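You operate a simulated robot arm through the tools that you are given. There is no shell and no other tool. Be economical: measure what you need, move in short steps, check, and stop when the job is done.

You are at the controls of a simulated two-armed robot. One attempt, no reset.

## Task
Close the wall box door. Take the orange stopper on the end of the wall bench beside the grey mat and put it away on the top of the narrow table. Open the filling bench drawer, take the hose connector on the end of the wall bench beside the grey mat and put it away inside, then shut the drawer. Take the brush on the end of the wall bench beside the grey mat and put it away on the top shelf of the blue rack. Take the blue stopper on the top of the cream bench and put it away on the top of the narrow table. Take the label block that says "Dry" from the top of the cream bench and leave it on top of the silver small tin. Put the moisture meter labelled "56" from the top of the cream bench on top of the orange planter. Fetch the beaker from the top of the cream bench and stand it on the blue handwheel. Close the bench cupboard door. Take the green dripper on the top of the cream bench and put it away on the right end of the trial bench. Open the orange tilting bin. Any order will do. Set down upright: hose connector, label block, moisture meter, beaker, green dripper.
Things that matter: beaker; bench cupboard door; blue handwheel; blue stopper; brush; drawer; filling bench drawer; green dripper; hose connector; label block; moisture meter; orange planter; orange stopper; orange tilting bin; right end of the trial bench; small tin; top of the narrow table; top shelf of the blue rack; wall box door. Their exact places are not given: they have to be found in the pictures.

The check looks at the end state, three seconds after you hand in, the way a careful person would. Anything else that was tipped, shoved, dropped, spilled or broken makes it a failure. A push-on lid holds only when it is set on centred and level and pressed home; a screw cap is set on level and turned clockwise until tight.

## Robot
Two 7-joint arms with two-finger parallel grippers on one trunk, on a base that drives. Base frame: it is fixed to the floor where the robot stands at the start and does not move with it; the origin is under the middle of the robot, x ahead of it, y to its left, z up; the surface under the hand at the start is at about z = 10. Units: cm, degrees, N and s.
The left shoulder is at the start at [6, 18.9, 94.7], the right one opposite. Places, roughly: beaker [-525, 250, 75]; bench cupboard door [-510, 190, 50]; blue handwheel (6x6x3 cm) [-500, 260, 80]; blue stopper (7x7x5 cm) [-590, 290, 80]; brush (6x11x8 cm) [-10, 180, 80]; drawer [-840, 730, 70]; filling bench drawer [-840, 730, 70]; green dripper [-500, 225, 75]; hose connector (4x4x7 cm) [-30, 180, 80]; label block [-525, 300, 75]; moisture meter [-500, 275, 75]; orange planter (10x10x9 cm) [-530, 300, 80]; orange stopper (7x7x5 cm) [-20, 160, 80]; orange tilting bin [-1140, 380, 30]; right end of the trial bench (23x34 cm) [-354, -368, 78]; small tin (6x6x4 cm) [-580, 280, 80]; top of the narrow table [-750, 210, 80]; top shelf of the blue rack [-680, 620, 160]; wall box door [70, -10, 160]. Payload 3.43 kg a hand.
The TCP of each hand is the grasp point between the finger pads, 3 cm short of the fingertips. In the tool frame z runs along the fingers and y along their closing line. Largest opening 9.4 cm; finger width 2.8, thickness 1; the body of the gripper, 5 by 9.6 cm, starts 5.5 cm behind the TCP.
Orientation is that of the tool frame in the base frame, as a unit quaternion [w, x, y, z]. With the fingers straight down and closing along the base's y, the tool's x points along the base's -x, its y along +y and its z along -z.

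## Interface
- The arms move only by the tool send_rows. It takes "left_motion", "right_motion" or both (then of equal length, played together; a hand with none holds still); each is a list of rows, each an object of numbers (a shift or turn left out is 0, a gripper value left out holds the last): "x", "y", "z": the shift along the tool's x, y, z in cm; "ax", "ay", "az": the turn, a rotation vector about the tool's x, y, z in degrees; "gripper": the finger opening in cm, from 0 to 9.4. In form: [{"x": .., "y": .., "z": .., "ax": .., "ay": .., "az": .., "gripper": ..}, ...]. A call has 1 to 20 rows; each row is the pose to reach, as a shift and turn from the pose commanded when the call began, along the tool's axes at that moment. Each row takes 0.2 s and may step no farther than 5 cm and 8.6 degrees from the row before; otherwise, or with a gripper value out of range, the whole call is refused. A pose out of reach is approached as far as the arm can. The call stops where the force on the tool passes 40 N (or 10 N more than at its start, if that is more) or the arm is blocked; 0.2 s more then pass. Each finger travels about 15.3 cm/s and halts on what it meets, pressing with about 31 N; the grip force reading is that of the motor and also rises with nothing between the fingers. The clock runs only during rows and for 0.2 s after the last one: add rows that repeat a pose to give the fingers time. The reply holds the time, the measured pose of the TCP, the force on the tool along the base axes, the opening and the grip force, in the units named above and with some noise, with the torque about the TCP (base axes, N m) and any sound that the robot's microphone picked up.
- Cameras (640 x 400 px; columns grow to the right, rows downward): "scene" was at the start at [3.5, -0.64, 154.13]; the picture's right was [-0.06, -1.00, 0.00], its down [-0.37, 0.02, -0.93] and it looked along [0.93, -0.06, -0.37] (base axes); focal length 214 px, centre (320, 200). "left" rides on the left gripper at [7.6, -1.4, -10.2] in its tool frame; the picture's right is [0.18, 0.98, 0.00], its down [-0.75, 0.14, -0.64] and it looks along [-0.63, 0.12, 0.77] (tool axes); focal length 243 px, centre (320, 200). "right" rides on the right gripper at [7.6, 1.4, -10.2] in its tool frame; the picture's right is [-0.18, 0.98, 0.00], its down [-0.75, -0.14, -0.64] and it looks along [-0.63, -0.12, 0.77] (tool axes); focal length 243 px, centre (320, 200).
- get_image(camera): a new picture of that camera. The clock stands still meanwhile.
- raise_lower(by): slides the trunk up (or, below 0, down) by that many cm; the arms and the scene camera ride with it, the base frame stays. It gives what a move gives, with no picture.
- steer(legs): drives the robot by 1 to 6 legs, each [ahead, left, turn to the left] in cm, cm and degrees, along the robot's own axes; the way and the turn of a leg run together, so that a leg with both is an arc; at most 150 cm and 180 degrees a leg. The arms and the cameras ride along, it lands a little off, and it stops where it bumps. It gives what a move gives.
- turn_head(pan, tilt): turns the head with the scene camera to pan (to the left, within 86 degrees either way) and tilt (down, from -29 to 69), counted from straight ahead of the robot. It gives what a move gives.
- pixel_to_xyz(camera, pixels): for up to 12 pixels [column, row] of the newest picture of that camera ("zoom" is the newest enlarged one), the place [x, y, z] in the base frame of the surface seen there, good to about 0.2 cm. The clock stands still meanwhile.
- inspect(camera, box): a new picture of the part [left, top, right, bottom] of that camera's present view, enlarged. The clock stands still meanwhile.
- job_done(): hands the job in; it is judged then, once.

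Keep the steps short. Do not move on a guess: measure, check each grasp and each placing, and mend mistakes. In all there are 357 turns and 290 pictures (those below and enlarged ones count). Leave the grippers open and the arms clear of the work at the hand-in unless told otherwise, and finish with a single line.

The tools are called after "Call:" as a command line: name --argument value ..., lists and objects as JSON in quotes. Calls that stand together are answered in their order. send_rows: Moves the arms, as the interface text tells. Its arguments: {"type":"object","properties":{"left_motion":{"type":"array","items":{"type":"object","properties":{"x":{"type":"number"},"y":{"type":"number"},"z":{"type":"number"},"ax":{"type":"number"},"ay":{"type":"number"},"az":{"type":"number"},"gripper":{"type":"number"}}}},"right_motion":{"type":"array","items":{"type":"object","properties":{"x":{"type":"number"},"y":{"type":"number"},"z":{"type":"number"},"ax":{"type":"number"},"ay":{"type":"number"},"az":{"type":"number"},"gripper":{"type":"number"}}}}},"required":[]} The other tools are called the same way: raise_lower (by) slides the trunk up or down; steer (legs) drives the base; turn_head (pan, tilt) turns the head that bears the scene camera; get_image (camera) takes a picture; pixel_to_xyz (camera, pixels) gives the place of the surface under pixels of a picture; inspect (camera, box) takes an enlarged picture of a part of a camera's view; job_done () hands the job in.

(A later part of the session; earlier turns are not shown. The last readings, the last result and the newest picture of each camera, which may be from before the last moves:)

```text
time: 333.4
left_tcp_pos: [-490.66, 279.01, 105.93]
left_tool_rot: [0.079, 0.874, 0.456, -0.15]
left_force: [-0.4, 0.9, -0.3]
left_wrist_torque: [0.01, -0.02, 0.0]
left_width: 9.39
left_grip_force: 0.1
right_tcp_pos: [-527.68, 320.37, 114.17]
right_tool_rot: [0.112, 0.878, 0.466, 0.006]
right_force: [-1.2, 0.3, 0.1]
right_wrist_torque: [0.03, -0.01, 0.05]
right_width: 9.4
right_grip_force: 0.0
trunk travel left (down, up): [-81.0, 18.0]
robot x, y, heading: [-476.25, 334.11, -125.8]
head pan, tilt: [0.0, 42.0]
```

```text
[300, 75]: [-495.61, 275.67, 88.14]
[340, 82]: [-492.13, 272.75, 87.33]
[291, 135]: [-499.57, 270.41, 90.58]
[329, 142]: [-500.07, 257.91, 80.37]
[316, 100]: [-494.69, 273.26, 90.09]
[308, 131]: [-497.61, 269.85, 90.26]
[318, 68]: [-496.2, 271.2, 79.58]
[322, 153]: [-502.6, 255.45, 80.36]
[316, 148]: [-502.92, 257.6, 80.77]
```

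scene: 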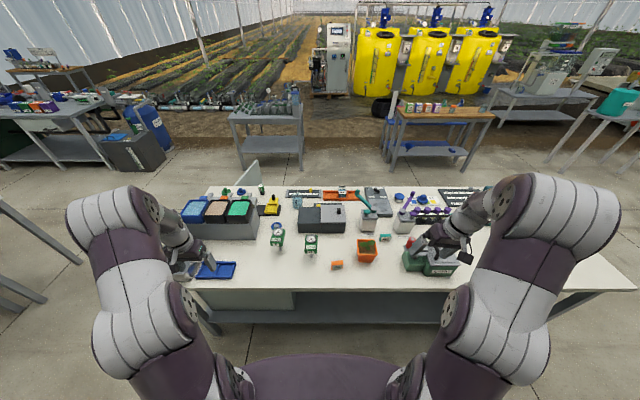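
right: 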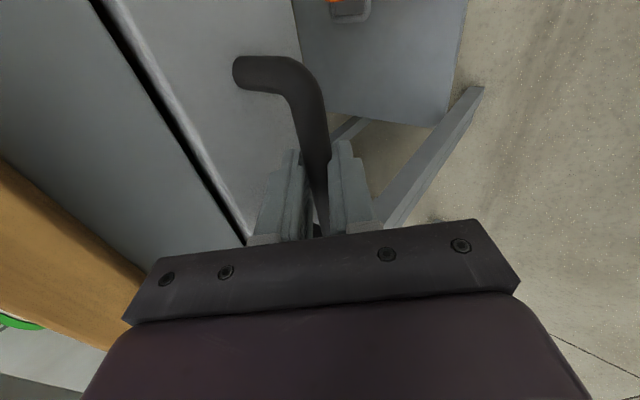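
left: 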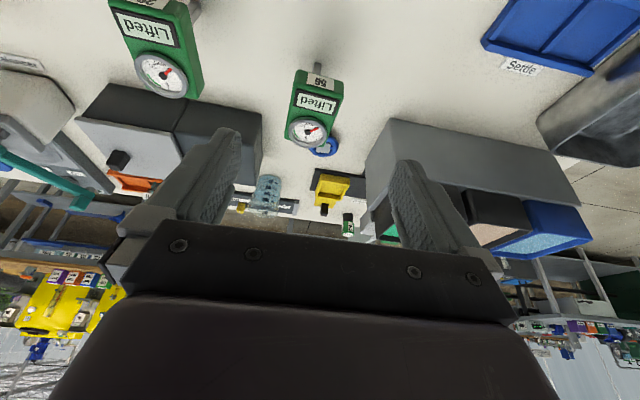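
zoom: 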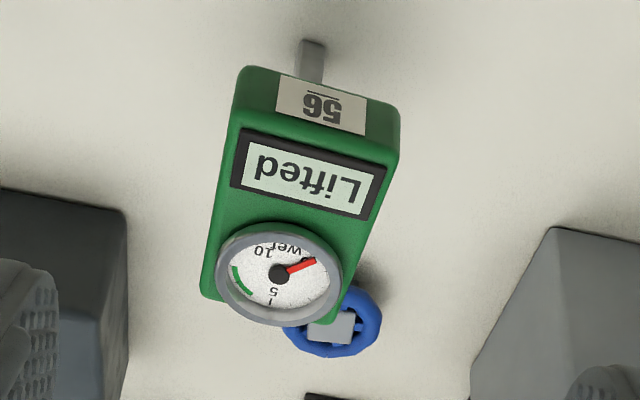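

Meter head centre ≈(-496.2,271.5), top z=90, turned about 5° from my hand. I'll descend to it with 7 cm opening.

Call:
send_rows --left_motion '[{"x": -0.5, "z": 4, "az": 2, "gripper": 7.2}, {"x": -1, "z": 8, "az": 4.5}, {"x": -1.7, "z": 12, "az": 4.5}, {"x": -2.3, "z": 16, "az": 4.5}]'

Call:
get_image --camera "left"

```text
time: 334.4
left_tcp_pos: [-495.09, 272.58, 91.2]
left_tool_rot: [0.086, 0.891, 0.42, -0.148]
left_force: [0.3, -0.4, -0.1]
left_wrist_torque: [-0.01, 0.03, -0.01]
left_width: 7.19
left_grip_force: 0.1
right_tcp_pos: [-527.61, 320.2, 114.15]
right_tool_rot: [0.112, 0.878, 0.465, 0.007]
right_force: [0.0, -1.2, 1.3]
right_wrist_torque: [0.0, 0.03, 0.03]
right_width: 9.42
right_grip_force: 0.0
trunk travel left (down, up): [-81.0, 18.0]
robot x, y, heading: [-475.57, 333.93, -125.5]
head pan, tilt: [0.0, 42.0]
```

```text
178 pictures are left
```

left: 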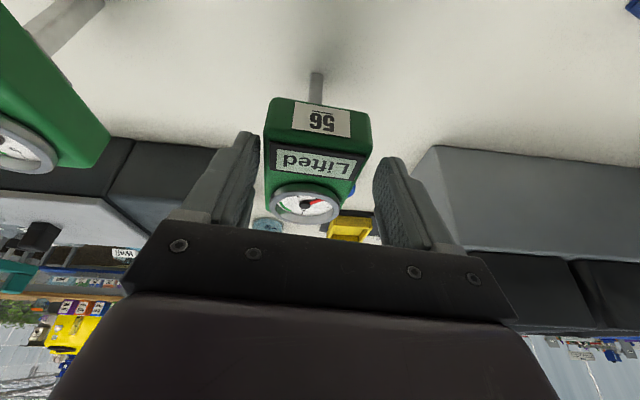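

Well centred. Lower 3.2 more and close.

Call:
send_rows --left_motion '[{"x": -0.3, "z": 1.7}, {"x": -0.5, "z": 3.3}, {"x": -0.5, "z": 3.3, "gripper": 0}, {"x": -0.5, "z": 3.3}, {"x": -0.5, "z": 3.3}, {"x": -1, "z": 0}, {"x": -2, "z": -4}, {"x": -3, "z": -8}]'

Call:
get_image --camera "left"

Call:
get_image --camera "scene"

```text
time: 336.2
left_tcp_pos: [-495.56, 272.7, 100.35]
left_tool_rot: [0.085, 0.891, 0.42, -0.148]
left_force: [-0.9, 0.2, -0.2]
left_wrist_torque: [0.03, -0.04, 0.05]
left_width: 6.23
left_grip_force: 31.3
right_tcp_pos: [-527.56, 320.38, 114.19]
right_tool_rot: [0.112, 0.878, 0.465, 0.005]
right_force: [0.7, -0.5, -0.2]
right_wrist_torque: [0.02, 0.01, 0.01]
right_width: 9.37
right_grip_force: 0.1
trunk travel left (down, up): [-81.0, 18.0]
robot x, y, heading: [-476.13, 333.47, -125.6]
head pan, tilt: [0.0, 42.0]
```

```text
177 pictures are left
```

left: 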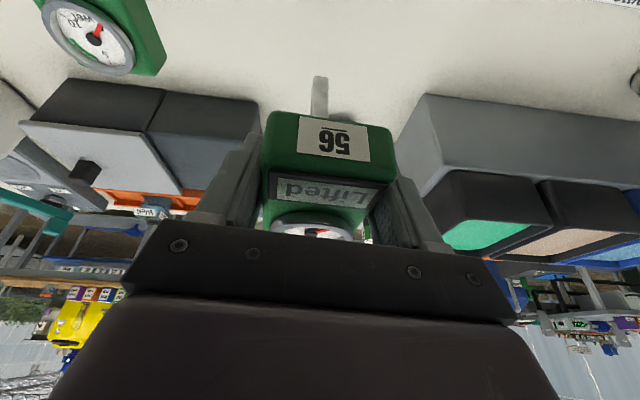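

```text
176 pictures are left
```

scene: 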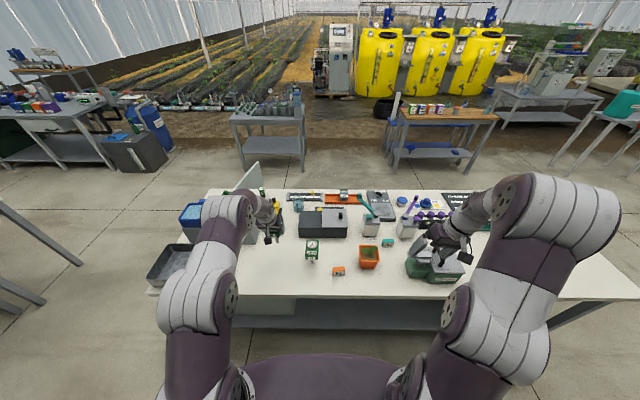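

Meter "56" is held; its probe foot is 10 cm straight below the TCP. Now study the planter's top.

Call:
inspect --camera "scene" --box '[340, 230, 400, 280]'

Call:
pixel_to_xyz --camera "zoom" --pixels '[[320, 150], [250, 200], [380, 200], [320, 225], [230, 130], [410, 130], [320, 110], [290, 130], [350, 130], [320, 300]]'

```text
8.00 times, centred on (370, 255) of scene
```

zoom: 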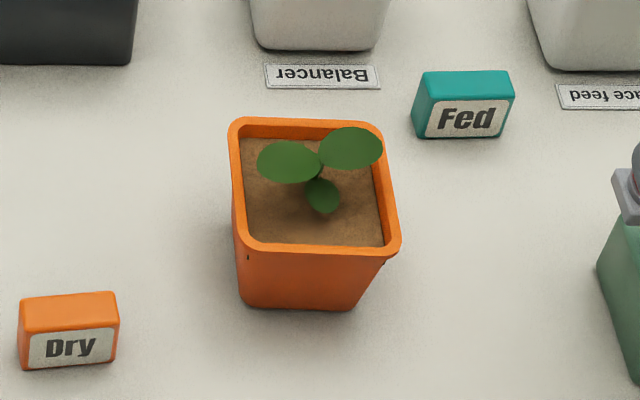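

```text
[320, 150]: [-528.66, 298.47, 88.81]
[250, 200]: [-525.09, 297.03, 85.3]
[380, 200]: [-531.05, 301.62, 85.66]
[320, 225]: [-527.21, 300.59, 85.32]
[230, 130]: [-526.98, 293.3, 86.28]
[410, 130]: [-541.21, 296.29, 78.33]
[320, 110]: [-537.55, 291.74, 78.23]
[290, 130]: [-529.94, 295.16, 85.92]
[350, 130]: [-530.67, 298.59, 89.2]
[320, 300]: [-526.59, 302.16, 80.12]
```

Soil z=85.3 with a seedling in the middle; the front strip of soil is free around (-527.3,300). I'll lift the trunk 10, and strafe right 41.6 to bring the meter over.

Call:
raise_lower --by 10

Call:
steer --legs '[[-3.4, -41.6, 0]]'

Call:
get_image --camera "left"

Call:
get_image --camera "scene"

```text
time: 337.5
left_tcp_pos: [-495.57, 272.64, 110.25]
left_tool_rot: [0.085, 0.891, 0.421, -0.148]
left_force: [0.1, 0.1, -1.1]
left_wrist_torque: [0.04, -0.05, 0.0]
left_width: 6.26
left_grip_force: 31.3
right_tcp_pos: [-527.59, 320.34, 124.15]
right_tool_rot: [0.113, 0.878, 0.465, 0.005]
right_force: [0.1, -0.1, 1.0]
right_wrist_torque: [0.04, 0.0, 0.02]
right_width: 9.41
right_grip_force: 0.1
trunk travel left (down, up): [-91.0, 8.0]
robot x, y, heading: [-475.61, 334.17, -125.1]
head pan, tilt: [0.0, 42.0]
```

```text
time: 340.1
left_tcp_pos: [-527.57, 299.76, 110.26]
left_tool_rot: [0.085, 0.892, 0.418, -0.148]
left_force: [0.6, -0.5, -2.0]
left_wrist_torque: [0.01, 0.0, -0.01]
left_width: 6.21
left_grip_force: 30.5
right_tcp_pos: [-559.45, 347.71, 124.26]
right_tool_rot: [0.112, 0.879, 0.464, 0.005]
right_force: [0.0, -0.4, 0.2]
right_wrist_torque: [0.0, 0.01, -0.01]
right_width: 9.41
right_grip_force: 0.0
trunk travel left (down, up): [-91.0, 8.0]
robot x, y, heading: [-507.86, 360.84, -125.7]
head pan, tilt: [0.0, 42.0]
```

```text
174 pictures are left
```

left: 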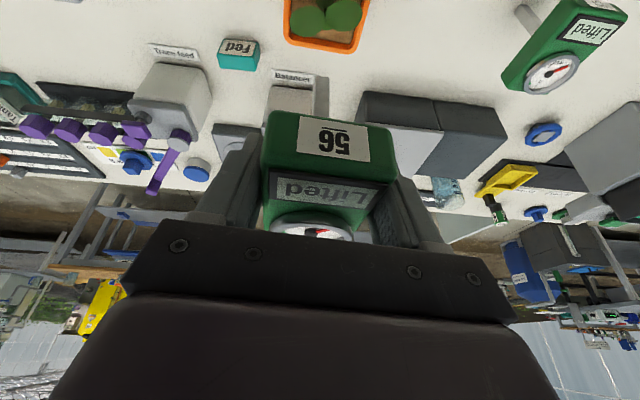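

```text
173 pictures are left
```

scene: 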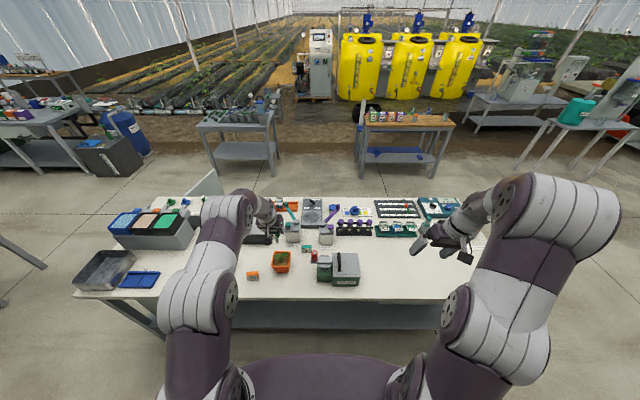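

TCP is right over the spot. Lowering 12.

Call:
send_rows --left_motion '[{"z": 3.8, "x": 1.3}, {"z": 7.6, "x": 2.6}, {"z": 11.3, "x": 3.95}]'

Call:
inspect --camera "scene" --box '[220, 200, 330, 290]'

Call:
get_image --camera "left"

```text
time: 340.9
left_tcp_pos: [-527.46, 299.57, 98.41]
left_tool_rot: [0.085, 0.892, 0.418, -0.148]
left_force: [0.5, 0.1, -1.5]
left_wrist_torque: [0.03, -0.01, 0.01]
left_width: 6.19
left_grip_force: 30.9
right_tcp_pos: [-559.6, 347.65, 124.27]
right_tool_rot: [0.113, 0.879, 0.463, 0.006]
right_force: [0.7, 0.3, 0.3]
right_wrist_torque: [-0.02, -0.04, 0.0]
right_width: 9.41
right_grip_force: 0.0
trunk travel left (down, up): [-91.0, 8.0]
robot x, y, heading: [-507.67, 361.05, -125.6]
head pan, tilt: [0.0, 42.0]
```

```text
4.44 times, centred on (275, 245) of scene
```

zoom: 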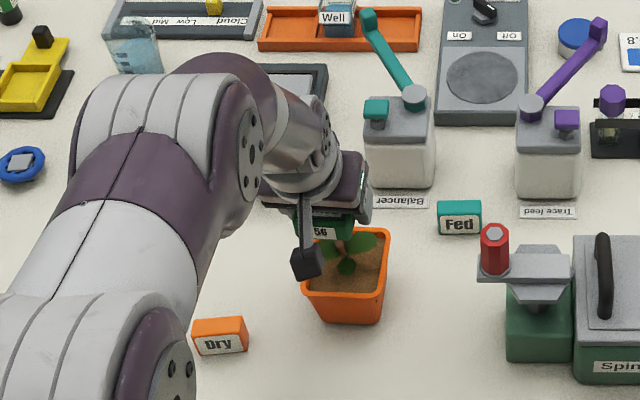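

```text
171 pictures are left
```

left: 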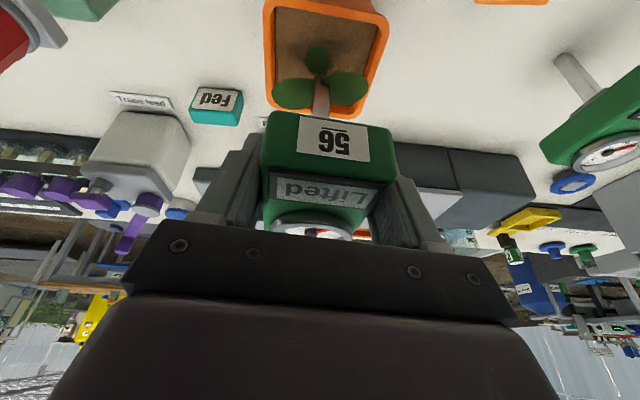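

Call:
send_rows --left_motion '[{"z": 1.2, "x": 0.4}, {"z": 2.0, "x": 0.7}, {"z": 2.4, "x": 0.84}]'

Call:
inspect --camera "left" --box '[220, 0, 420, 200]'

```text
time: 341.7
left_tcp_pos: [-527.28, 299.53, 95.64]
left_tool_rot: [0.086, 0.891, 0.419, -0.15]
left_force: [1.2, -0.7, -0.9]
left_wrist_torque: [0.01, -0.02, 0.02]
left_width: 6.23
left_grip_force: 31.0
right_tcp_pos: [-559.62, 347.7, 124.11]
right_tool_rot: [0.113, 0.879, 0.463, 0.006]
right_force: [-0.4, -0.1, 0.1]
right_wrist_torque: [0.01, -0.02, 0.04]
right_width: 9.41
right_grip_force: 0.1
trunk travel left (down, up): [-91.0, 8.0]
robot x, y, heading: [-508.06, 360.65, -125.6]
head pan, tilt: [0.0, 42.0]
```

```text
2.00 times, centred on (320, 100) of left
```

zoom: 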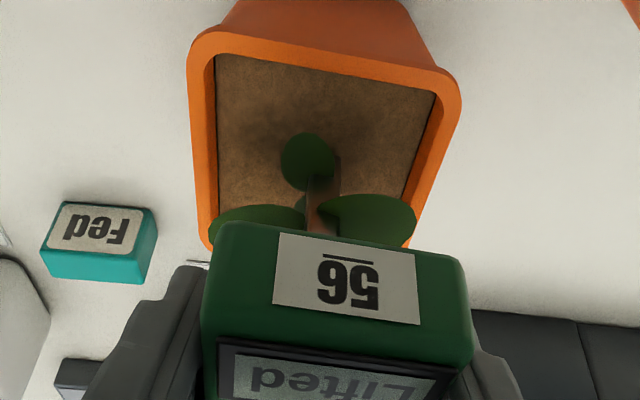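

The probe is beside the seedling; I'll shift 1 cm toward the front and lower in fine steps.

Call:
send_rows --left_motion '[{"z": -0.33, "x": 0.95}, {"z": -0.05, "x": 1.05}, {"z": 0.14, "x": 1.12}, {"z": 0.33, "x": 1.2}]'

```text
time: 342.7
left_tcp_pos: [-526.68, 300.25, 95.25]
left_tool_rot: [0.086, 0.892, 0.419, -0.15]
left_force: [1.9, 0.9, 12.3]
left_wrist_torque: [0.02, -0.05, -0.01]
left_width: 6.2
left_grip_force: 31.7
right_tcp_pos: [-559.54, 347.8, 124.26]
right_tool_rot: [0.113, 0.879, 0.463, 0.004]
right_force: [0.1, 0.2, 0.7]
right_wrist_torque: [-0.02, -0.01, -0.01]
right_width: 9.4
right_grip_force: 0.0
trunk travel left (down, up): [-91.0, 8.0]
robot x, y, heading: [-507.67, 360.99, -125.6]
head pan, tilt: [0.0, 42.0]
```

Contact (12 N) with the soil. I'll relax slightly and open.

Call:
send_rows --left_motion '[{"z": -0.1}, {"z": -0.1, "gripper": 6.8}, {"z": -0.1, "gripper": 7.6}, {"z": -0.1, "gripper": 8.4}, {"z": -0.1}]'

Call:
get_image --camera "left"

Call:
inspect --camera "scene" --box '[220, 200, 330, 290]'

```text
time: 343.9
left_tcp_pos: [-526.82, 300.47, 95.14]
left_tool_rot: [0.086, 0.892, 0.419, -0.149]
left_force: [-0.3, 0.8, 0.0]
left_wrist_torque: [0.01, -0.01, -0.03]
left_width: 8.43
left_grip_force: 0.1
right_tcp_pos: [-559.56, 347.6, 124.24]
right_tool_rot: [0.112, 0.879, 0.464, 0.005]
right_force: [0.2, -0.1, -0.2]
right_wrist_torque: [0.02, -0.02, -0.03]
right_width: 9.4
right_grip_force: 0.1
trunk travel left (down, up): [-91.0, 8.0]
robot x, y, heading: [-508.23, 360.92, -125.4]
head pan, tilt: [0.0, 42.0]
```

```text
169 pictures are left
```

left: 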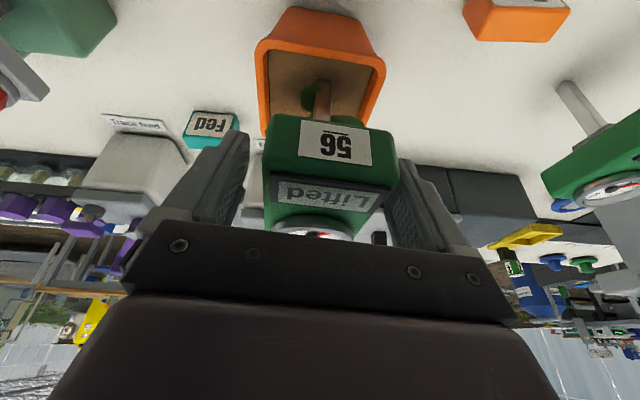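

```text
4.44 times, centred on (275, 245) of scene
```

zoom: 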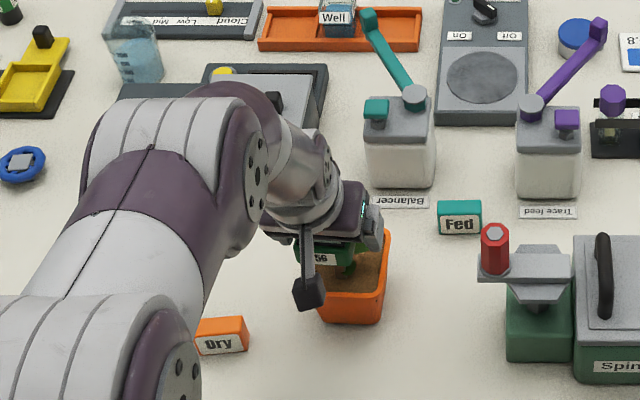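

It stands by itself. Withdrawing upwards slowly.

Call:
send_rows --left_motion '[{"z": -1.5}, {"z": -3}, {"z": -5}, {"z": -8}, {"z": -12}]'

Call:
get_image --camera "left"

```text
time: 345.1
left_tcp_pos: [-524.45, 303.67, 106.61]
left_tool_rot: [0.085, 0.892, 0.419, -0.147]
left_force: [-0.5, 0.4, -1.2]
left_wrist_torque: [-0.01, 0.03, 0.0]
left_width: 8.41
left_grip_force: 0.1
right_tcp_pos: [-559.41, 347.85, 124.21]
right_tool_rot: [0.113, 0.879, 0.463, 0.004]
right_force: [0.1, 1.2, 0.0]
right_wrist_torque: [0.01, 0.02, -0.03]
right_width: 9.4
right_grip_force: 0.1
trunk travel left (down, up): [-91.0, 8.0]
robot x, y, heading: [-507.81, 360.62, -125.9]
head pan, tilt: [0.0, 42.0]
```

```text
167 pictures are left
```

left: 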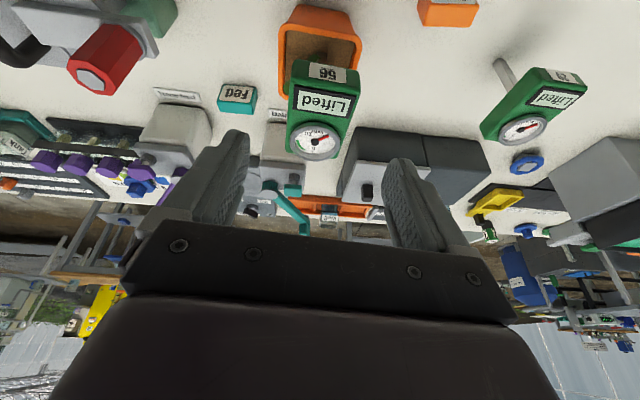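

Meter "56" stands on the planter. Next the "Dry" block: measure it.

Call:
inspect --camera "scene" --box '[230, 255, 280, 295]'

Call:
pixel_to_xyz --camera "zoom" --pixels '[[220, 170], [370, 160], [220, 250], [350, 240], [290, 200], [240, 195], [330, 160], [300, 265], [300, 175]]'

```text
10.00 times, centred on (255, 275) of scene
```

zoom: 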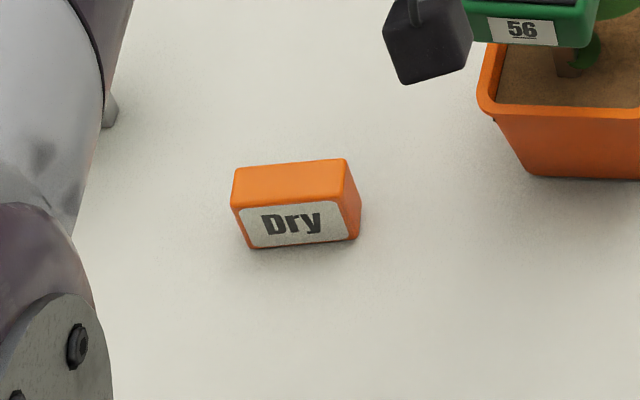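

```text
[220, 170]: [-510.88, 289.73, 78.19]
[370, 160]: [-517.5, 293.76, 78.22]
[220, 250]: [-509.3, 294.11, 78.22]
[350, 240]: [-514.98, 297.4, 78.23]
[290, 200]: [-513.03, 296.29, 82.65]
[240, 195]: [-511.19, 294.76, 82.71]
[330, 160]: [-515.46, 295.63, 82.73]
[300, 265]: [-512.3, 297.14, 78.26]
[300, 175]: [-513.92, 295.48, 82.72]
```

Block centre (-513.5,295.8), top z=82.7, 5.6 long sideways. Left hand: back to tool-down and over to it.

Call:
send_rows --left_motion '[{"ay": 4, "y": 3, "x": 0.2}, {"ay": 8, "y": 6, "x": 0.4}, {"ay": 12, "y": 9, "x": 0.7}, {"ay": 16, "y": 12, "x": 0.9}, {"ay": 19.3, "y": 13.5, "x": 1}]'

Call:
send_rows --left_motion '[{"az": -5, "z": 3}, {"az": -9.7, "z": 6, "gripper": 8}, {"az": -9.7, "z": 8}]'

Call:
get_image --camera "left"

```text
time: 346.3
left_tcp_pos: [-513.28, 295.9, 106.23]
left_tool_rot: [0.014, 0.904, 0.428, 0.004]
left_force: [-0.2, -0.5, 0.5]
left_wrist_torque: [0.01, 0.03, 0.01]
left_width: 8.41
left_grip_force: 0.1
right_tcp_pos: [-559.66, 347.64, 124.14]
right_tool_rot: [0.113, 0.879, 0.464, 0.005]
right_force: [-0.3, 0.5, 0.2]
right_wrist_torque: [0.03, -0.01, 0.01]
right_width: 9.37
right_grip_force: 0.1
trunk travel left (down, up): [-91.0, 8.0]
robot x, y, heading: [-507.92, 360.86, -125.8]
head pan, tilt: [0.0, 42.0]
```

```text
time: 347.1
left_tcp_pos: [-513.4, 295.6, 98.37]
left_tool_rot: [0.014, 0.864, 0.503, 0.003]
left_force: [-0.1, -0.6, -0.5]
left_wrist_torque: [0.04, 0.03, 0.0]
left_width: 7.99
left_grip_force: 0.1
right_tcp_pos: [-559.53, 347.61, 124.3]
right_tool_rot: [0.113, 0.878, 0.465, 0.004]
right_force: [-0.6, -0.2, 0.3]
right_wrist_torque: [-0.02, 0.01, 0.01]
right_width: 9.37
right_grip_force: 0.1
trunk travel left (down, up): [-91.0, 8.0]
robot x, y, heading: [-507.85, 361.37, -125.5]
head pan, tilt: [0.0, 42.0]
```

```text
165 pictures are left
```

left: 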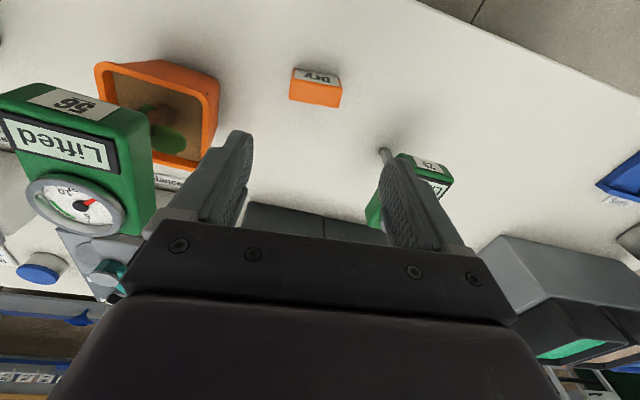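

Aligned; meter "29" is 3 cm from the right finger, so I narrow the opening to 6.8 and go down straight.

Call:
send_rows --left_motion '[{"z": 4, "y": -0.4, "x": 0.3, "gripper": 6.8}, {"z": 8, "y": -0.4, "x": 0.3}, {"z": 12, "y": -0.4, "x": 0.3}]'

Call:
get_image --camera "left"

```text
time: 347.9
left_tcp_pos: [-513.28, 295.72, 86.49]
left_tool_rot: [0.014, 0.864, 0.503, 0.002]
left_force: [-0.5, -0.2, -0.1]
left_wrist_torque: [-0.02, -0.04, 0.02]
left_width: 6.75
left_grip_force: 0.1
right_tcp_pos: [-559.56, 347.61, 124.16]
right_tool_rot: [0.112, 0.879, 0.464, 0.004]
right_force: [-0.1, 0.1, 0.1]
right_wrist_torque: [0.02, 0.03, 0.0]
right_width: 9.39
right_grip_force: 0.0
trunk travel left (down, up): [-91.0, 8.0]
robot x, y, heading: [-507.84, 361.15, -125.7]
head pan, tilt: [0.0, 42.0]
```

```text
164 pictures are left
```

left: 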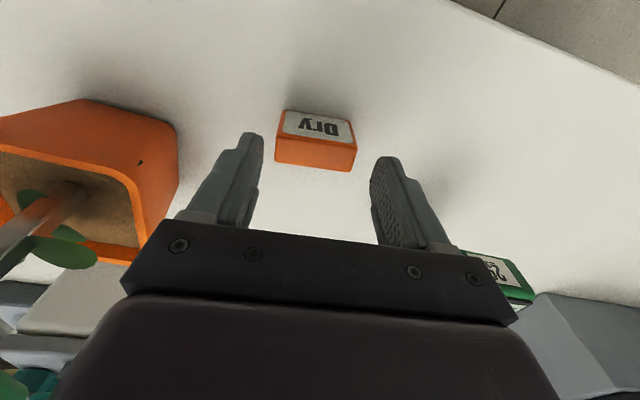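

Call:
send_rows --left_motion '[{"z": 2.5}, {"z": 4.9}, {"z": 4.9, "gripper": 0}, {"z": 4.9}, {"z": 4.9}, {"z": 1}, {"z": -4}, {"z": -9}, {"z": -14}]'

Call:
get_image --camera "left"

Call:
get_image --camera "scene"

```text
time: 349.9
left_tcp_pos: [-513.54, 296.18, 100.74]
left_tool_rot: [0.013, 0.864, 0.502, 0.003]
left_force: [0.5, -0.1, -0.1]
left_wrist_torque: [0.0, -0.03, 0.02]
left_width: 5.39
left_grip_force: 30.9
left hand out of reach, approached as far as the arm can: row 2, 3, 4, 5
right_tcp_pos: [-559.56, 347.81, 124.16]
right_tool_rot: [0.114, 0.879, 0.463, 0.004]
right_force: [-1.1, -0.2, 0.1]
right_wrist_torque: [-0.01, -0.02, -0.02]
right_width: 9.37
right_grip_force: 0.0
trunk travel left (down, up): [-91.0, 8.0]
robot x, y, heading: [-507.62, 360.9, -125.6]
head pan, tilt: [0.0, 42.0]
```

```text
163 pictures are left
```

left: 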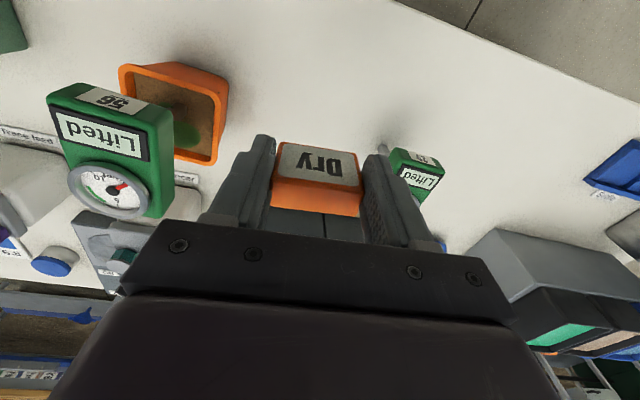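

```text
162 pictures are left
```

scene: 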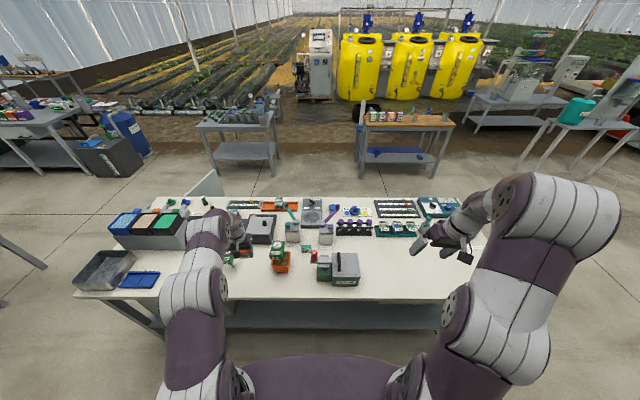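

The "Dry" block is held. Before going round to the far side I'll measure the furniture there.

Call:
pixel_to_xyz --camera "scene" --pixels '[[362, 122], [452, 124], [430, 175], [358, 175], [200, 125], [270, 172], [225, 180], [490, 120], [405, 118], [520, 145], [205, 185]]'

Call:
inspect --camera "scene" --box '[330, 80, 640, 200]'

```text
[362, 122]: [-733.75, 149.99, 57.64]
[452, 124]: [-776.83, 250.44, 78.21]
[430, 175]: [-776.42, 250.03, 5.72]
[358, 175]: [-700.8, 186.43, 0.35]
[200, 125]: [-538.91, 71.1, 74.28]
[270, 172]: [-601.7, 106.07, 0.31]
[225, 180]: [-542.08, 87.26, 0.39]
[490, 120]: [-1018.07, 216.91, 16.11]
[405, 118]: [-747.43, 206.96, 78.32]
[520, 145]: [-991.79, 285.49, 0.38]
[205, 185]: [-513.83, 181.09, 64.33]
```

```text
2.06 times, centred on (485, 140) of scene
```

zoom: 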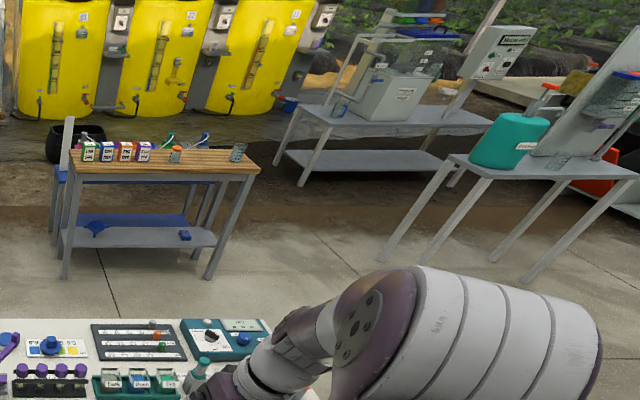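

The narrow table is the wood-topped one with coloured boxes at (-747,207,78.3). I'll go round the bench's right end to the far side, carrying the block.

Call:
raise_lower --by 8

Call:
steer --legs '[[-5, 0, 0], [0, -150, 0], [0, -18, 0], [150, 0, 0], [22, 0, 0], [0, 0, 180]]'

Call:
turn_head --pan -25 --tilt 35

Call:
get_image --camera "scene"

```text
time: 351.1
left_tcp_pos: [-513.39, 296.16, 108.69]
left_tool_rot: [0.014, 0.865, 0.502, 0.002]
left_force: [-0.6, 0.2, -1.0]
left_wrist_torque: [-0.02, -0.01, 0.02]
left_width: 5.39
left_grip_force: 31.2
right_tcp_pos: [-559.62, 347.71, 132.24]
right_tool_rot: [0.113, 0.879, 0.464, 0.005]
right_force: [-0.2, 0.0, 0.2]
right_wrist_torque: [-0.02, 0.0, 0.02]
right_width: 9.41
right_grip_force: 0.0
trunk travel left (down, up): [-99.0, 0.0]
robot x, y, heading: [-507.31, 361.03, -125.9]
head pan, tilt: [0.0, 42.0]
```

```text
time: 375.8
left_tcp_pos: [-737.41, 396.12, 108.63]
left_tool_rot: [-0.001, -0.485, 0.874, 0.015]
left_force: [-0.5, -0.6, 0.2]
left_wrist_torque: [0.06, 0.0, -0.01]
left_width: 5.4
left_grip_force: 31.1
right_tcp_pos: [-693.22, 342.81, 132.09]
right_tool_rot: [-0.002, -0.447, 0.888, 0.113]
right_force: [-0.9, 1.0, 0.1]
right_wrist_torque: [-0.01, 0.0, -0.02]
right_width: 9.4
right_grip_force: 0.1
trunk travel left (down, up): [-99.0, 0.0]
robot x, y, heading: [-745.72, 331.41, 52.6]
head pan, tilt: [0.0, 42.0]
```

```text
time: 376.7
left_tcp_pos: [-737.37, 396.18, 108.68]
left_tool_rot: [-0.002, -0.487, 0.873, 0.014]
left_force: [0.4, -0.5, -0.3]
left_wrist_torque: [0.0, -0.01, -0.01]
left_width: 5.37
left_grip_force: 31.1
right_tcp_pos: [-693.3, 342.78, 132.23]
right_tool_rot: [-0.003, -0.447, 0.887, 0.113]
right_force: [0.3, -0.5, -0.5]
right_wrist_torque: [0.01, -0.01, 0.03]
right_width: 9.4
right_grip_force: 0.1
trunk travel left (down, up): [-99.0, 0.0]
robot x, y, heading: [-745.14, 331.75, 52.0]
head pan, tilt: [-25.0, 35.0]
```

```text
160 pictures are left
```

scene: 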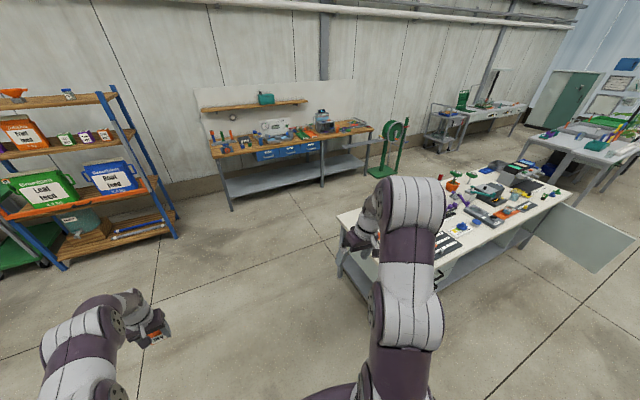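

The open cupboard door panel is at (585,235). I'll measure it and the far edge.

Call:
pixel_to_xyz --camera "scene" --pixels '[[560, 207], [632, 240], [595, 268], [530, 232], [575, 192], [500, 250], [368, 300], [470, 232], [585, 235]]'

Call:
inspect --camera "scene" --box '[420, 150, 640, 300]'

```text
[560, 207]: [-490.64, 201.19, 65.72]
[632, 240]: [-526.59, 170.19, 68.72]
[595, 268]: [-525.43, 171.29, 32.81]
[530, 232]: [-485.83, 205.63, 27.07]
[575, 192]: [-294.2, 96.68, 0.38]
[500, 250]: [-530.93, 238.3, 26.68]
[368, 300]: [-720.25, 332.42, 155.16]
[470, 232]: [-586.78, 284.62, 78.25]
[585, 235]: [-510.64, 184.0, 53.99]
```

```text
2.67 times, centred on (530, 225) of scene
```

zoom: 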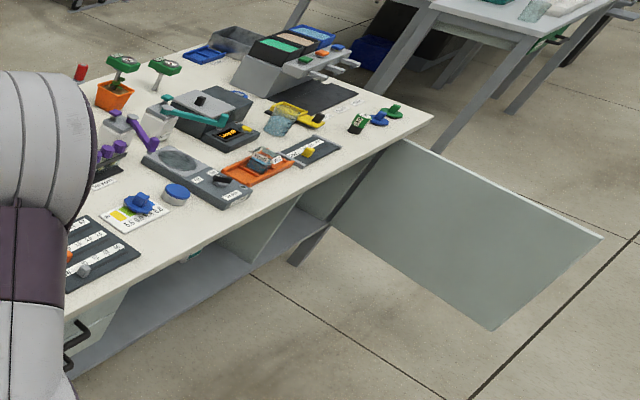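

The door is hinged near s=516 and sticks out 50 cm; I'll close it later from its other side. First the tin: strafe right ~182 along the far edge.

Call:
steer --legs '[[0, 0, 2.6], [0, -150, 0], [0, -32, 0]]'

Call:
turn_head --pan 0 --tilt 50

Call:
get_image --camera "scene"

Call:
get_image --camera "left"

```text
time: 386.3
left_tcp_pos: [-589.78, 289.82, 108.62]
left_tool_rot: [-0.001, -0.5, 0.866, 0.013]
left_force: [1.2, 0.0, -0.1]
left_wrist_torque: [-0.02, 0.0, -0.01]
left_width: 5.39
left_grip_force: 30.7
right_tcp_pos: [-544.16, 237.98, 132.29]
right_tool_rot: [-0.003, -0.461, 0.881, 0.111]
right_force: [0.2, 0.1, 0.1]
right_wrist_torque: [0.01, -0.03, 0.0]
right_width: 9.4
right_grip_force: 0.0
trunk travel left (down, up): [-99.0, 0.0]
robot x, y, heading: [-595.53, 224.71, 53.9]
head pan, tilt: [-25.0, 35.0]
```

```text
time: 387.2
left_tcp_pos: [-589.55, 289.6, 108.65]
left_tool_rot: [-0.002, -0.5, 0.866, 0.014]
left_force: [-0.6, 0.1, 0.1]
left_wrist_torque: [-0.02, 0.06, 0.01]
left_width: 5.4
left_grip_force: 31.1
right_tcp_pos: [-543.85, 237.77, 132.16]
right_tool_rot: [-0.005, -0.461, 0.88, 0.113]
right_force: [-0.4, -0.7, -0.5]
right_wrist_torque: [-0.01, 0.03, 0.02]
right_width: 9.42
right_grip_force: 0.0
trunk travel left (down, up): [-99.0, 0.0]
robot x, y, heading: [-595.71, 224.73, 54.0]
head pan, tilt: [0.0, 50.0]
```

```text
158 pictures are left
```

scene: 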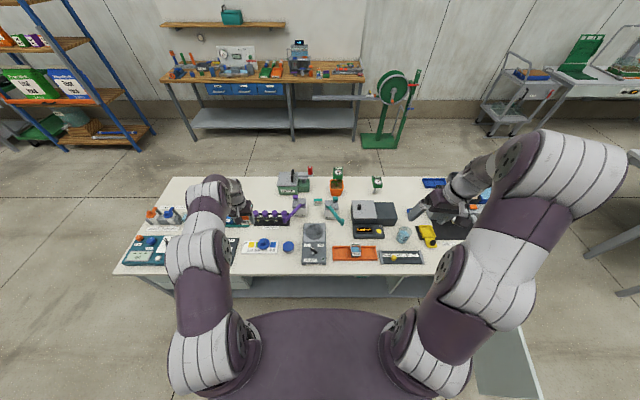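

```text
157 pictures are left
```

left: 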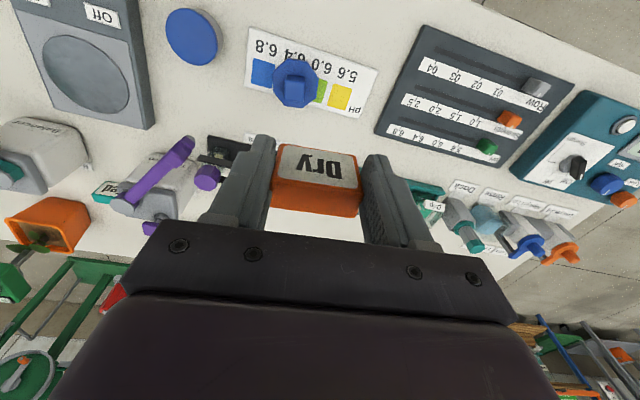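

Call:
inspect --camera "scene" --box '[235, 225, 315, 275]'

Call:
pixel_to_xyz --camera "left" --pixels '[[192, 37], [175, 20], [210, 55], [170, 45], [215, 25], [296, 80], [296, 92]]'

```text
8.00 times, centred on (275, 250) of scene
```

zoom: 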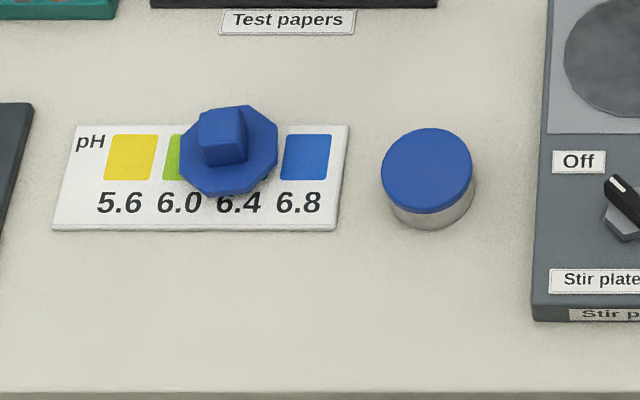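

```text
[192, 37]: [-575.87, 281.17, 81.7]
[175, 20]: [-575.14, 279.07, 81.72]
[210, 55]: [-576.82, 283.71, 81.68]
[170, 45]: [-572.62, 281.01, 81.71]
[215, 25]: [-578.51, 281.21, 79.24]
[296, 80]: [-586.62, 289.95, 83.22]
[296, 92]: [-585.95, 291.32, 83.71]
```

The tin's top is centred at (-575.7,281.2,81.7). I'll bring the block over it: 16.3 to the right, then lower the trunk.

Call:
send_rows --left_motion '[{"y": -4}, {"y": -8}, {"y": -12}, {"y": -16.3}]'

Call:
raise_lower --by -18

Call:
get_image --camera "left"

```text
time: 388.2
left_tcp_pos: [-575.23, 281.07, 107.98]
left_tool_rot: [-0.002, -0.499, 0.866, 0.015]
left_force: [0.2, 0.9, -1.2]
left_wrist_torque: [0.02, 0.0, 0.01]
left_width: 5.37
left_grip_force: 30.8
right_tcp_pos: [-543.68, 237.77, 132.08]
right_tool_rot: [-0.005, -0.461, 0.88, 0.113]
right_force: [-0.4, -0.4, 0.0]
right_wrist_torque: [-0.03, 0.03, 0.01]
right_width: 9.38
right_grip_force: 0.0
trunk travel left (down, up): [-99.0, 0.0]
robot x, y, heading: [-595.8, 224.44, 53.7]
head pan, tilt: [0.0, 50.0]
```

```text
time: 390.2
left_tcp_pos: [-575.35, 281.17, 89.95]
left_tool_rot: [-0.001, -0.5, 0.866, 0.014]
left_force: [0.1, -0.8, -0.8]
left_wrist_torque: [0.02, 0.0, -0.03]
left_width: 5.39
left_grip_force: 31.2
right_tcp_pos: [-543.91, 237.85, 114.21]
right_tool_rot: [-0.005, -0.461, 0.88, 0.113]
right_force: [-0.6, -0.7, -0.1]
right_wrist_torque: [-0.02, 0.0, 0.02]
right_width: 9.39
right_grip_force: 0.0
trunk travel left (down, up): [-81.0, 18.0]
robot x, y, heading: [-595.89, 224.58, 54.2]
head pan, tilt: [0.0, 50.0]
```

```text
155 pictures are left
```

left: 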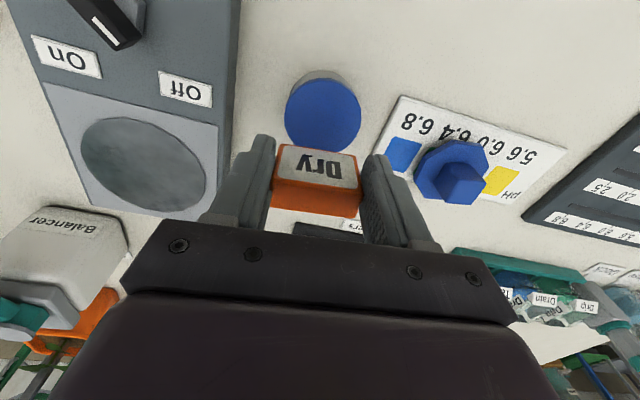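

Call:
pixel_to_xyz --camera "left" --pixels '[[323, 113], [288, 113], [360, 113], [323, 80], [323, 142], [316, 160], [316, 195], [280, 175], [355, 180]]'

```text
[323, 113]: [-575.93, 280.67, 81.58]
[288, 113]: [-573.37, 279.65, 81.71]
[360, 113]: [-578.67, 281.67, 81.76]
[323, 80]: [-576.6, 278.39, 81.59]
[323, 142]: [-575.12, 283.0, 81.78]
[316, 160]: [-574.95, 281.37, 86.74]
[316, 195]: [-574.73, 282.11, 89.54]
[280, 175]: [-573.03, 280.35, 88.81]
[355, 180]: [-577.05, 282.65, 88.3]
```

The block's centre sits 1.4 ahead of the TCP, so I shift it 2.6 back and 0.6 left, then lower 3.4.

Call:
send_rows --left_motion '[{"x": 1.5, "y": 0.4}, {"x": 2.63, "y": 0.6}, {"x": 2.63, "y": 0.6, "z": 2}, {"x": 2.63, "y": 0.6, "z": 3.4}]'

Call:
inspect --camera "left" --box '[220, 60, 440, 240]'

Call:
inspect --camera "scene" --box '[235, 205, 335, 275]'

```text
time: 391.2
left_tcp_pos: [-577.41, 279.22, 86.71]
left_tool_rot: [-0.002, -0.498, 0.867, 0.014]
left_force: [0.7, -0.2, 0.3]
left_wrist_torque: [0.01, -0.03, 0.0]
left_width: 5.37
left_grip_force: 31.5
right_tcp_pos: [-543.77, 237.84, 114.23]
right_tool_rot: [-0.005, -0.461, 0.88, 0.113]
right_force: [-1.1, -0.1, -0.7]
right_wrist_torque: [-0.03, -0.03, 0.02]
right_width: 9.39
right_grip_force: 0.1
trunk travel left (down, up): [-81.0, 18.0]
robot x, y, heading: [-595.95, 224.55, 53.8]
head pan, tilt: [0.0, 50.0]
```

```text
2.22 times, centred on (330, 150) of left
```

zoom: 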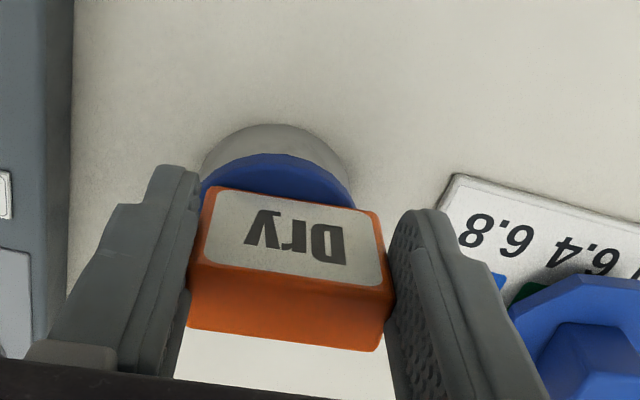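

```text
5.71 times, centred on (285, 240) of scene
```

zoom: 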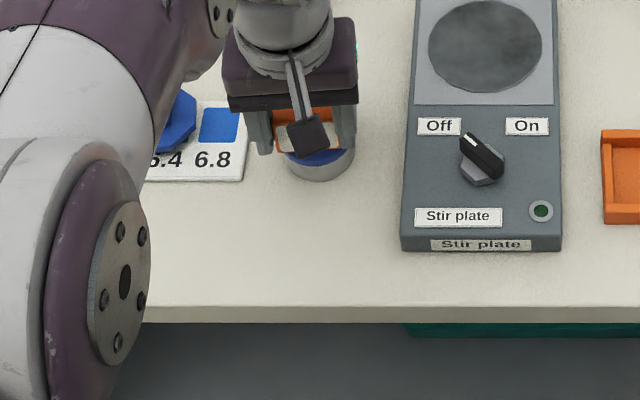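

Nicely centred front to back; shift 0.3 sideways and lower to contact.

Call:
send_rows --left_motion '[{"y": -0.3}, {"y": -0.3, "z": 0.3}, {"y": -0.3, "z": 0.5}, {"y": -0.3, "z": 0.7}]'

```text
time: 392.3
left_tcp_pos: [-576.82, 279.34, 86.64]
left_tool_rot: [0.004, -0.5, 0.866, 0.017]
left_force: [-5.4, -5.8, 26.0]
left_wrist_torque: [-0.37, -0.42, -0.18]
left_width: 5.37
left_grip_force: 30.6
right_tcp_pos: [-543.98, 237.67, 114.26]
right_tool_rot: [-0.004, -0.461, 0.88, 0.114]
right_force: [-0.3, 0.4, 0.7]
right_wrist_torque: [-0.04, -0.01, 0.03]
right_width: 9.41
right_grip_force: 0.0
trunk travel left (down, up): [-81.0, 18.0]
robot x, y, heading: [-595.61, 224.83, 54.0]
head pan, tilt: [0.0, 50.0]
stopped in row 4 (left hand): the force on the tool passed its limit at 40 N (the readings are from after the stop); the commanded pose is now the measured one
```

Contact. Ease off slightly and open.

Call:
send_rows --left_motion '[{"z": -0.15}, {"z": -0.15, "gripper": 5.9}, {"z": -0.15, "gripper": 6.6}, {"z": -0.15, "gripper": 7}, {"z": -1.5}, {"z": -4}, {"z": -8}, {"z": -12}]'

Call:
get_image --camera "left"

Call:
inspect --camera "scene" --box '[245, 215, 325, 265]'

```text
time: 394.1
left_tcp_pos: [-576.84, 278.9, 98.09]
left_tool_rot: [0.002, -0.501, 0.866, 0.016]
left_force: [0.0, -0.5, 0.2]
left_wrist_torque: [-0.01, 0.01, -0.01]
left_width: 7.01
left_grip_force: 0.1
right_tcp_pos: [-543.94, 237.77, 114.11]
right_tool_rot: [-0.005, -0.461, 0.88, 0.113]
right_force: [-0.6, -0.2, -0.1]
right_wrist_torque: [0.02, 0.02, -0.04]
right_width: 9.4
right_grip_force: 0.0
trunk travel left (down, up): [-81.0, 18.0]
robot x, y, heading: [-595.67, 225.02, 54.0]
head pan, tilt: [0.0, 50.0]
```

```text
152 pictures are left
```

left: 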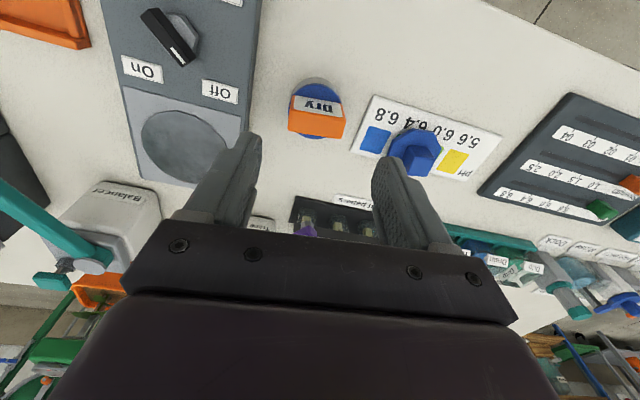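

```text
8.00 times, centred on (285, 240) of scene
```

zoom: 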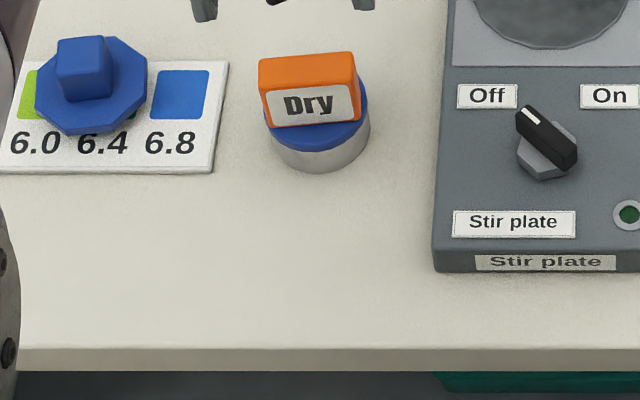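

The "Dry" block rests on the tin. Next the blue stopper: measure its knob.

Call:
inspect --camera "left" --box '[370, 110, 470, 190]'

Call:
pixel_to_xyz --camera "left" --pixels '[[418, 160], [405, 160], [430, 162], [418, 150], [415, 140], [395, 150], [440, 150], [415, 132]]'

```text
5.00 times, centred on (420, 150) of left
```

zoom: 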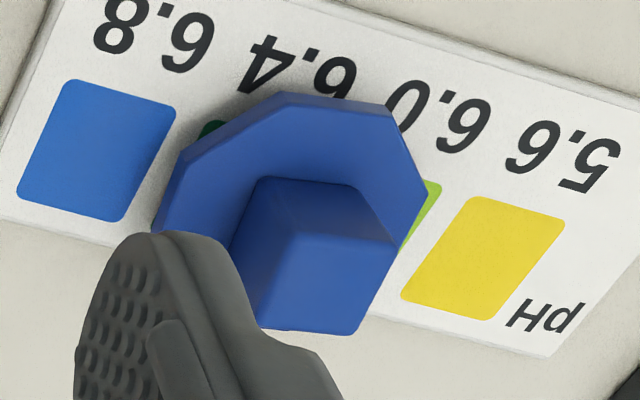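

```text
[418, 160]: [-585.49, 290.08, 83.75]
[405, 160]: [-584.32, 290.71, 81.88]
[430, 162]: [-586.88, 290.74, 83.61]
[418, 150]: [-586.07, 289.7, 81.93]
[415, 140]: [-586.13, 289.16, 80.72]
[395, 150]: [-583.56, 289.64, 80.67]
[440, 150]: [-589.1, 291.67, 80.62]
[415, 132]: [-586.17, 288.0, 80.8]
```

Knob centre ≈(-585.4,291.3), top z=84. I'll move the left hand over it at opening 5.

Call:
send_rows --left_motion '[{"y": 4, "x": -1.8, "gripper": 5}, {"y": 8, "x": -3.6}, {"y": 12, "x": -5.5}, {"y": 13.7, "x": -6.3, "z": 2}, {"y": 13.7, "x": -6.3, "z": 5}, {"y": 13.7, "x": -6.3, "z": 8}]'

Call:
get_image --camera "left"

```text
time: 395.5
left_tcp_pos: [-585.42, 291.26, 90.72]
left_tool_rot: [0.003, -0.501, 0.866, 0.015]
left_force: [-0.2, -0.7, -0.6]
left_wrist_torque: [0.0, -0.03, 0.0]
left_width: 4.98
left_grip_force: 0.2
right_tcp_pos: [-543.92, 238.0, 114.06]
right_tool_rot: [-0.004, -0.462, 0.88, 0.112]
right_force: [0.7, 0.2, 0.4]
right_wrist_torque: [-0.03, -0.02, -0.03]
right_width: 9.39
right_grip_force: 0.1
trunk travel left (down, up): [-81.0, 18.0]
robot x, y, heading: [-595.71, 224.78, 54.1]
head pan, tilt: [0.0, 50.0]
```

```text
149 pictures are left
```

left: 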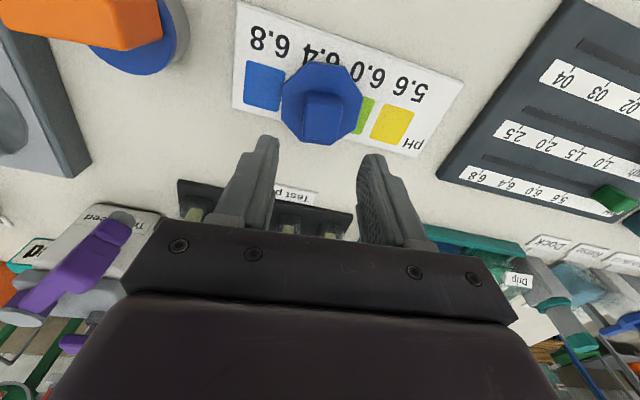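

Call:
pixel_to_xyz --camera "left" --pixels '[[322, 120], [322, 108], [322, 132], [305, 118], [340, 118], [322, 145]]'

Call:
inspect --camera "left" --box '[270, 50, 380, 150]'

```text
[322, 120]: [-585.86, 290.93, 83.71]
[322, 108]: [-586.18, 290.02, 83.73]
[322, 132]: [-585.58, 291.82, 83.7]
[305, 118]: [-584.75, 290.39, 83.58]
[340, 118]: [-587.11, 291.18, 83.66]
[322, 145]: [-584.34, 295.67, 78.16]
```

```text
4.00 times, centred on (325, 100) of left
```

zoom: 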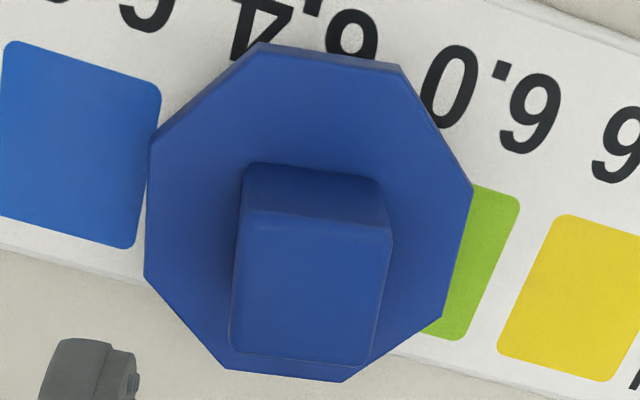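

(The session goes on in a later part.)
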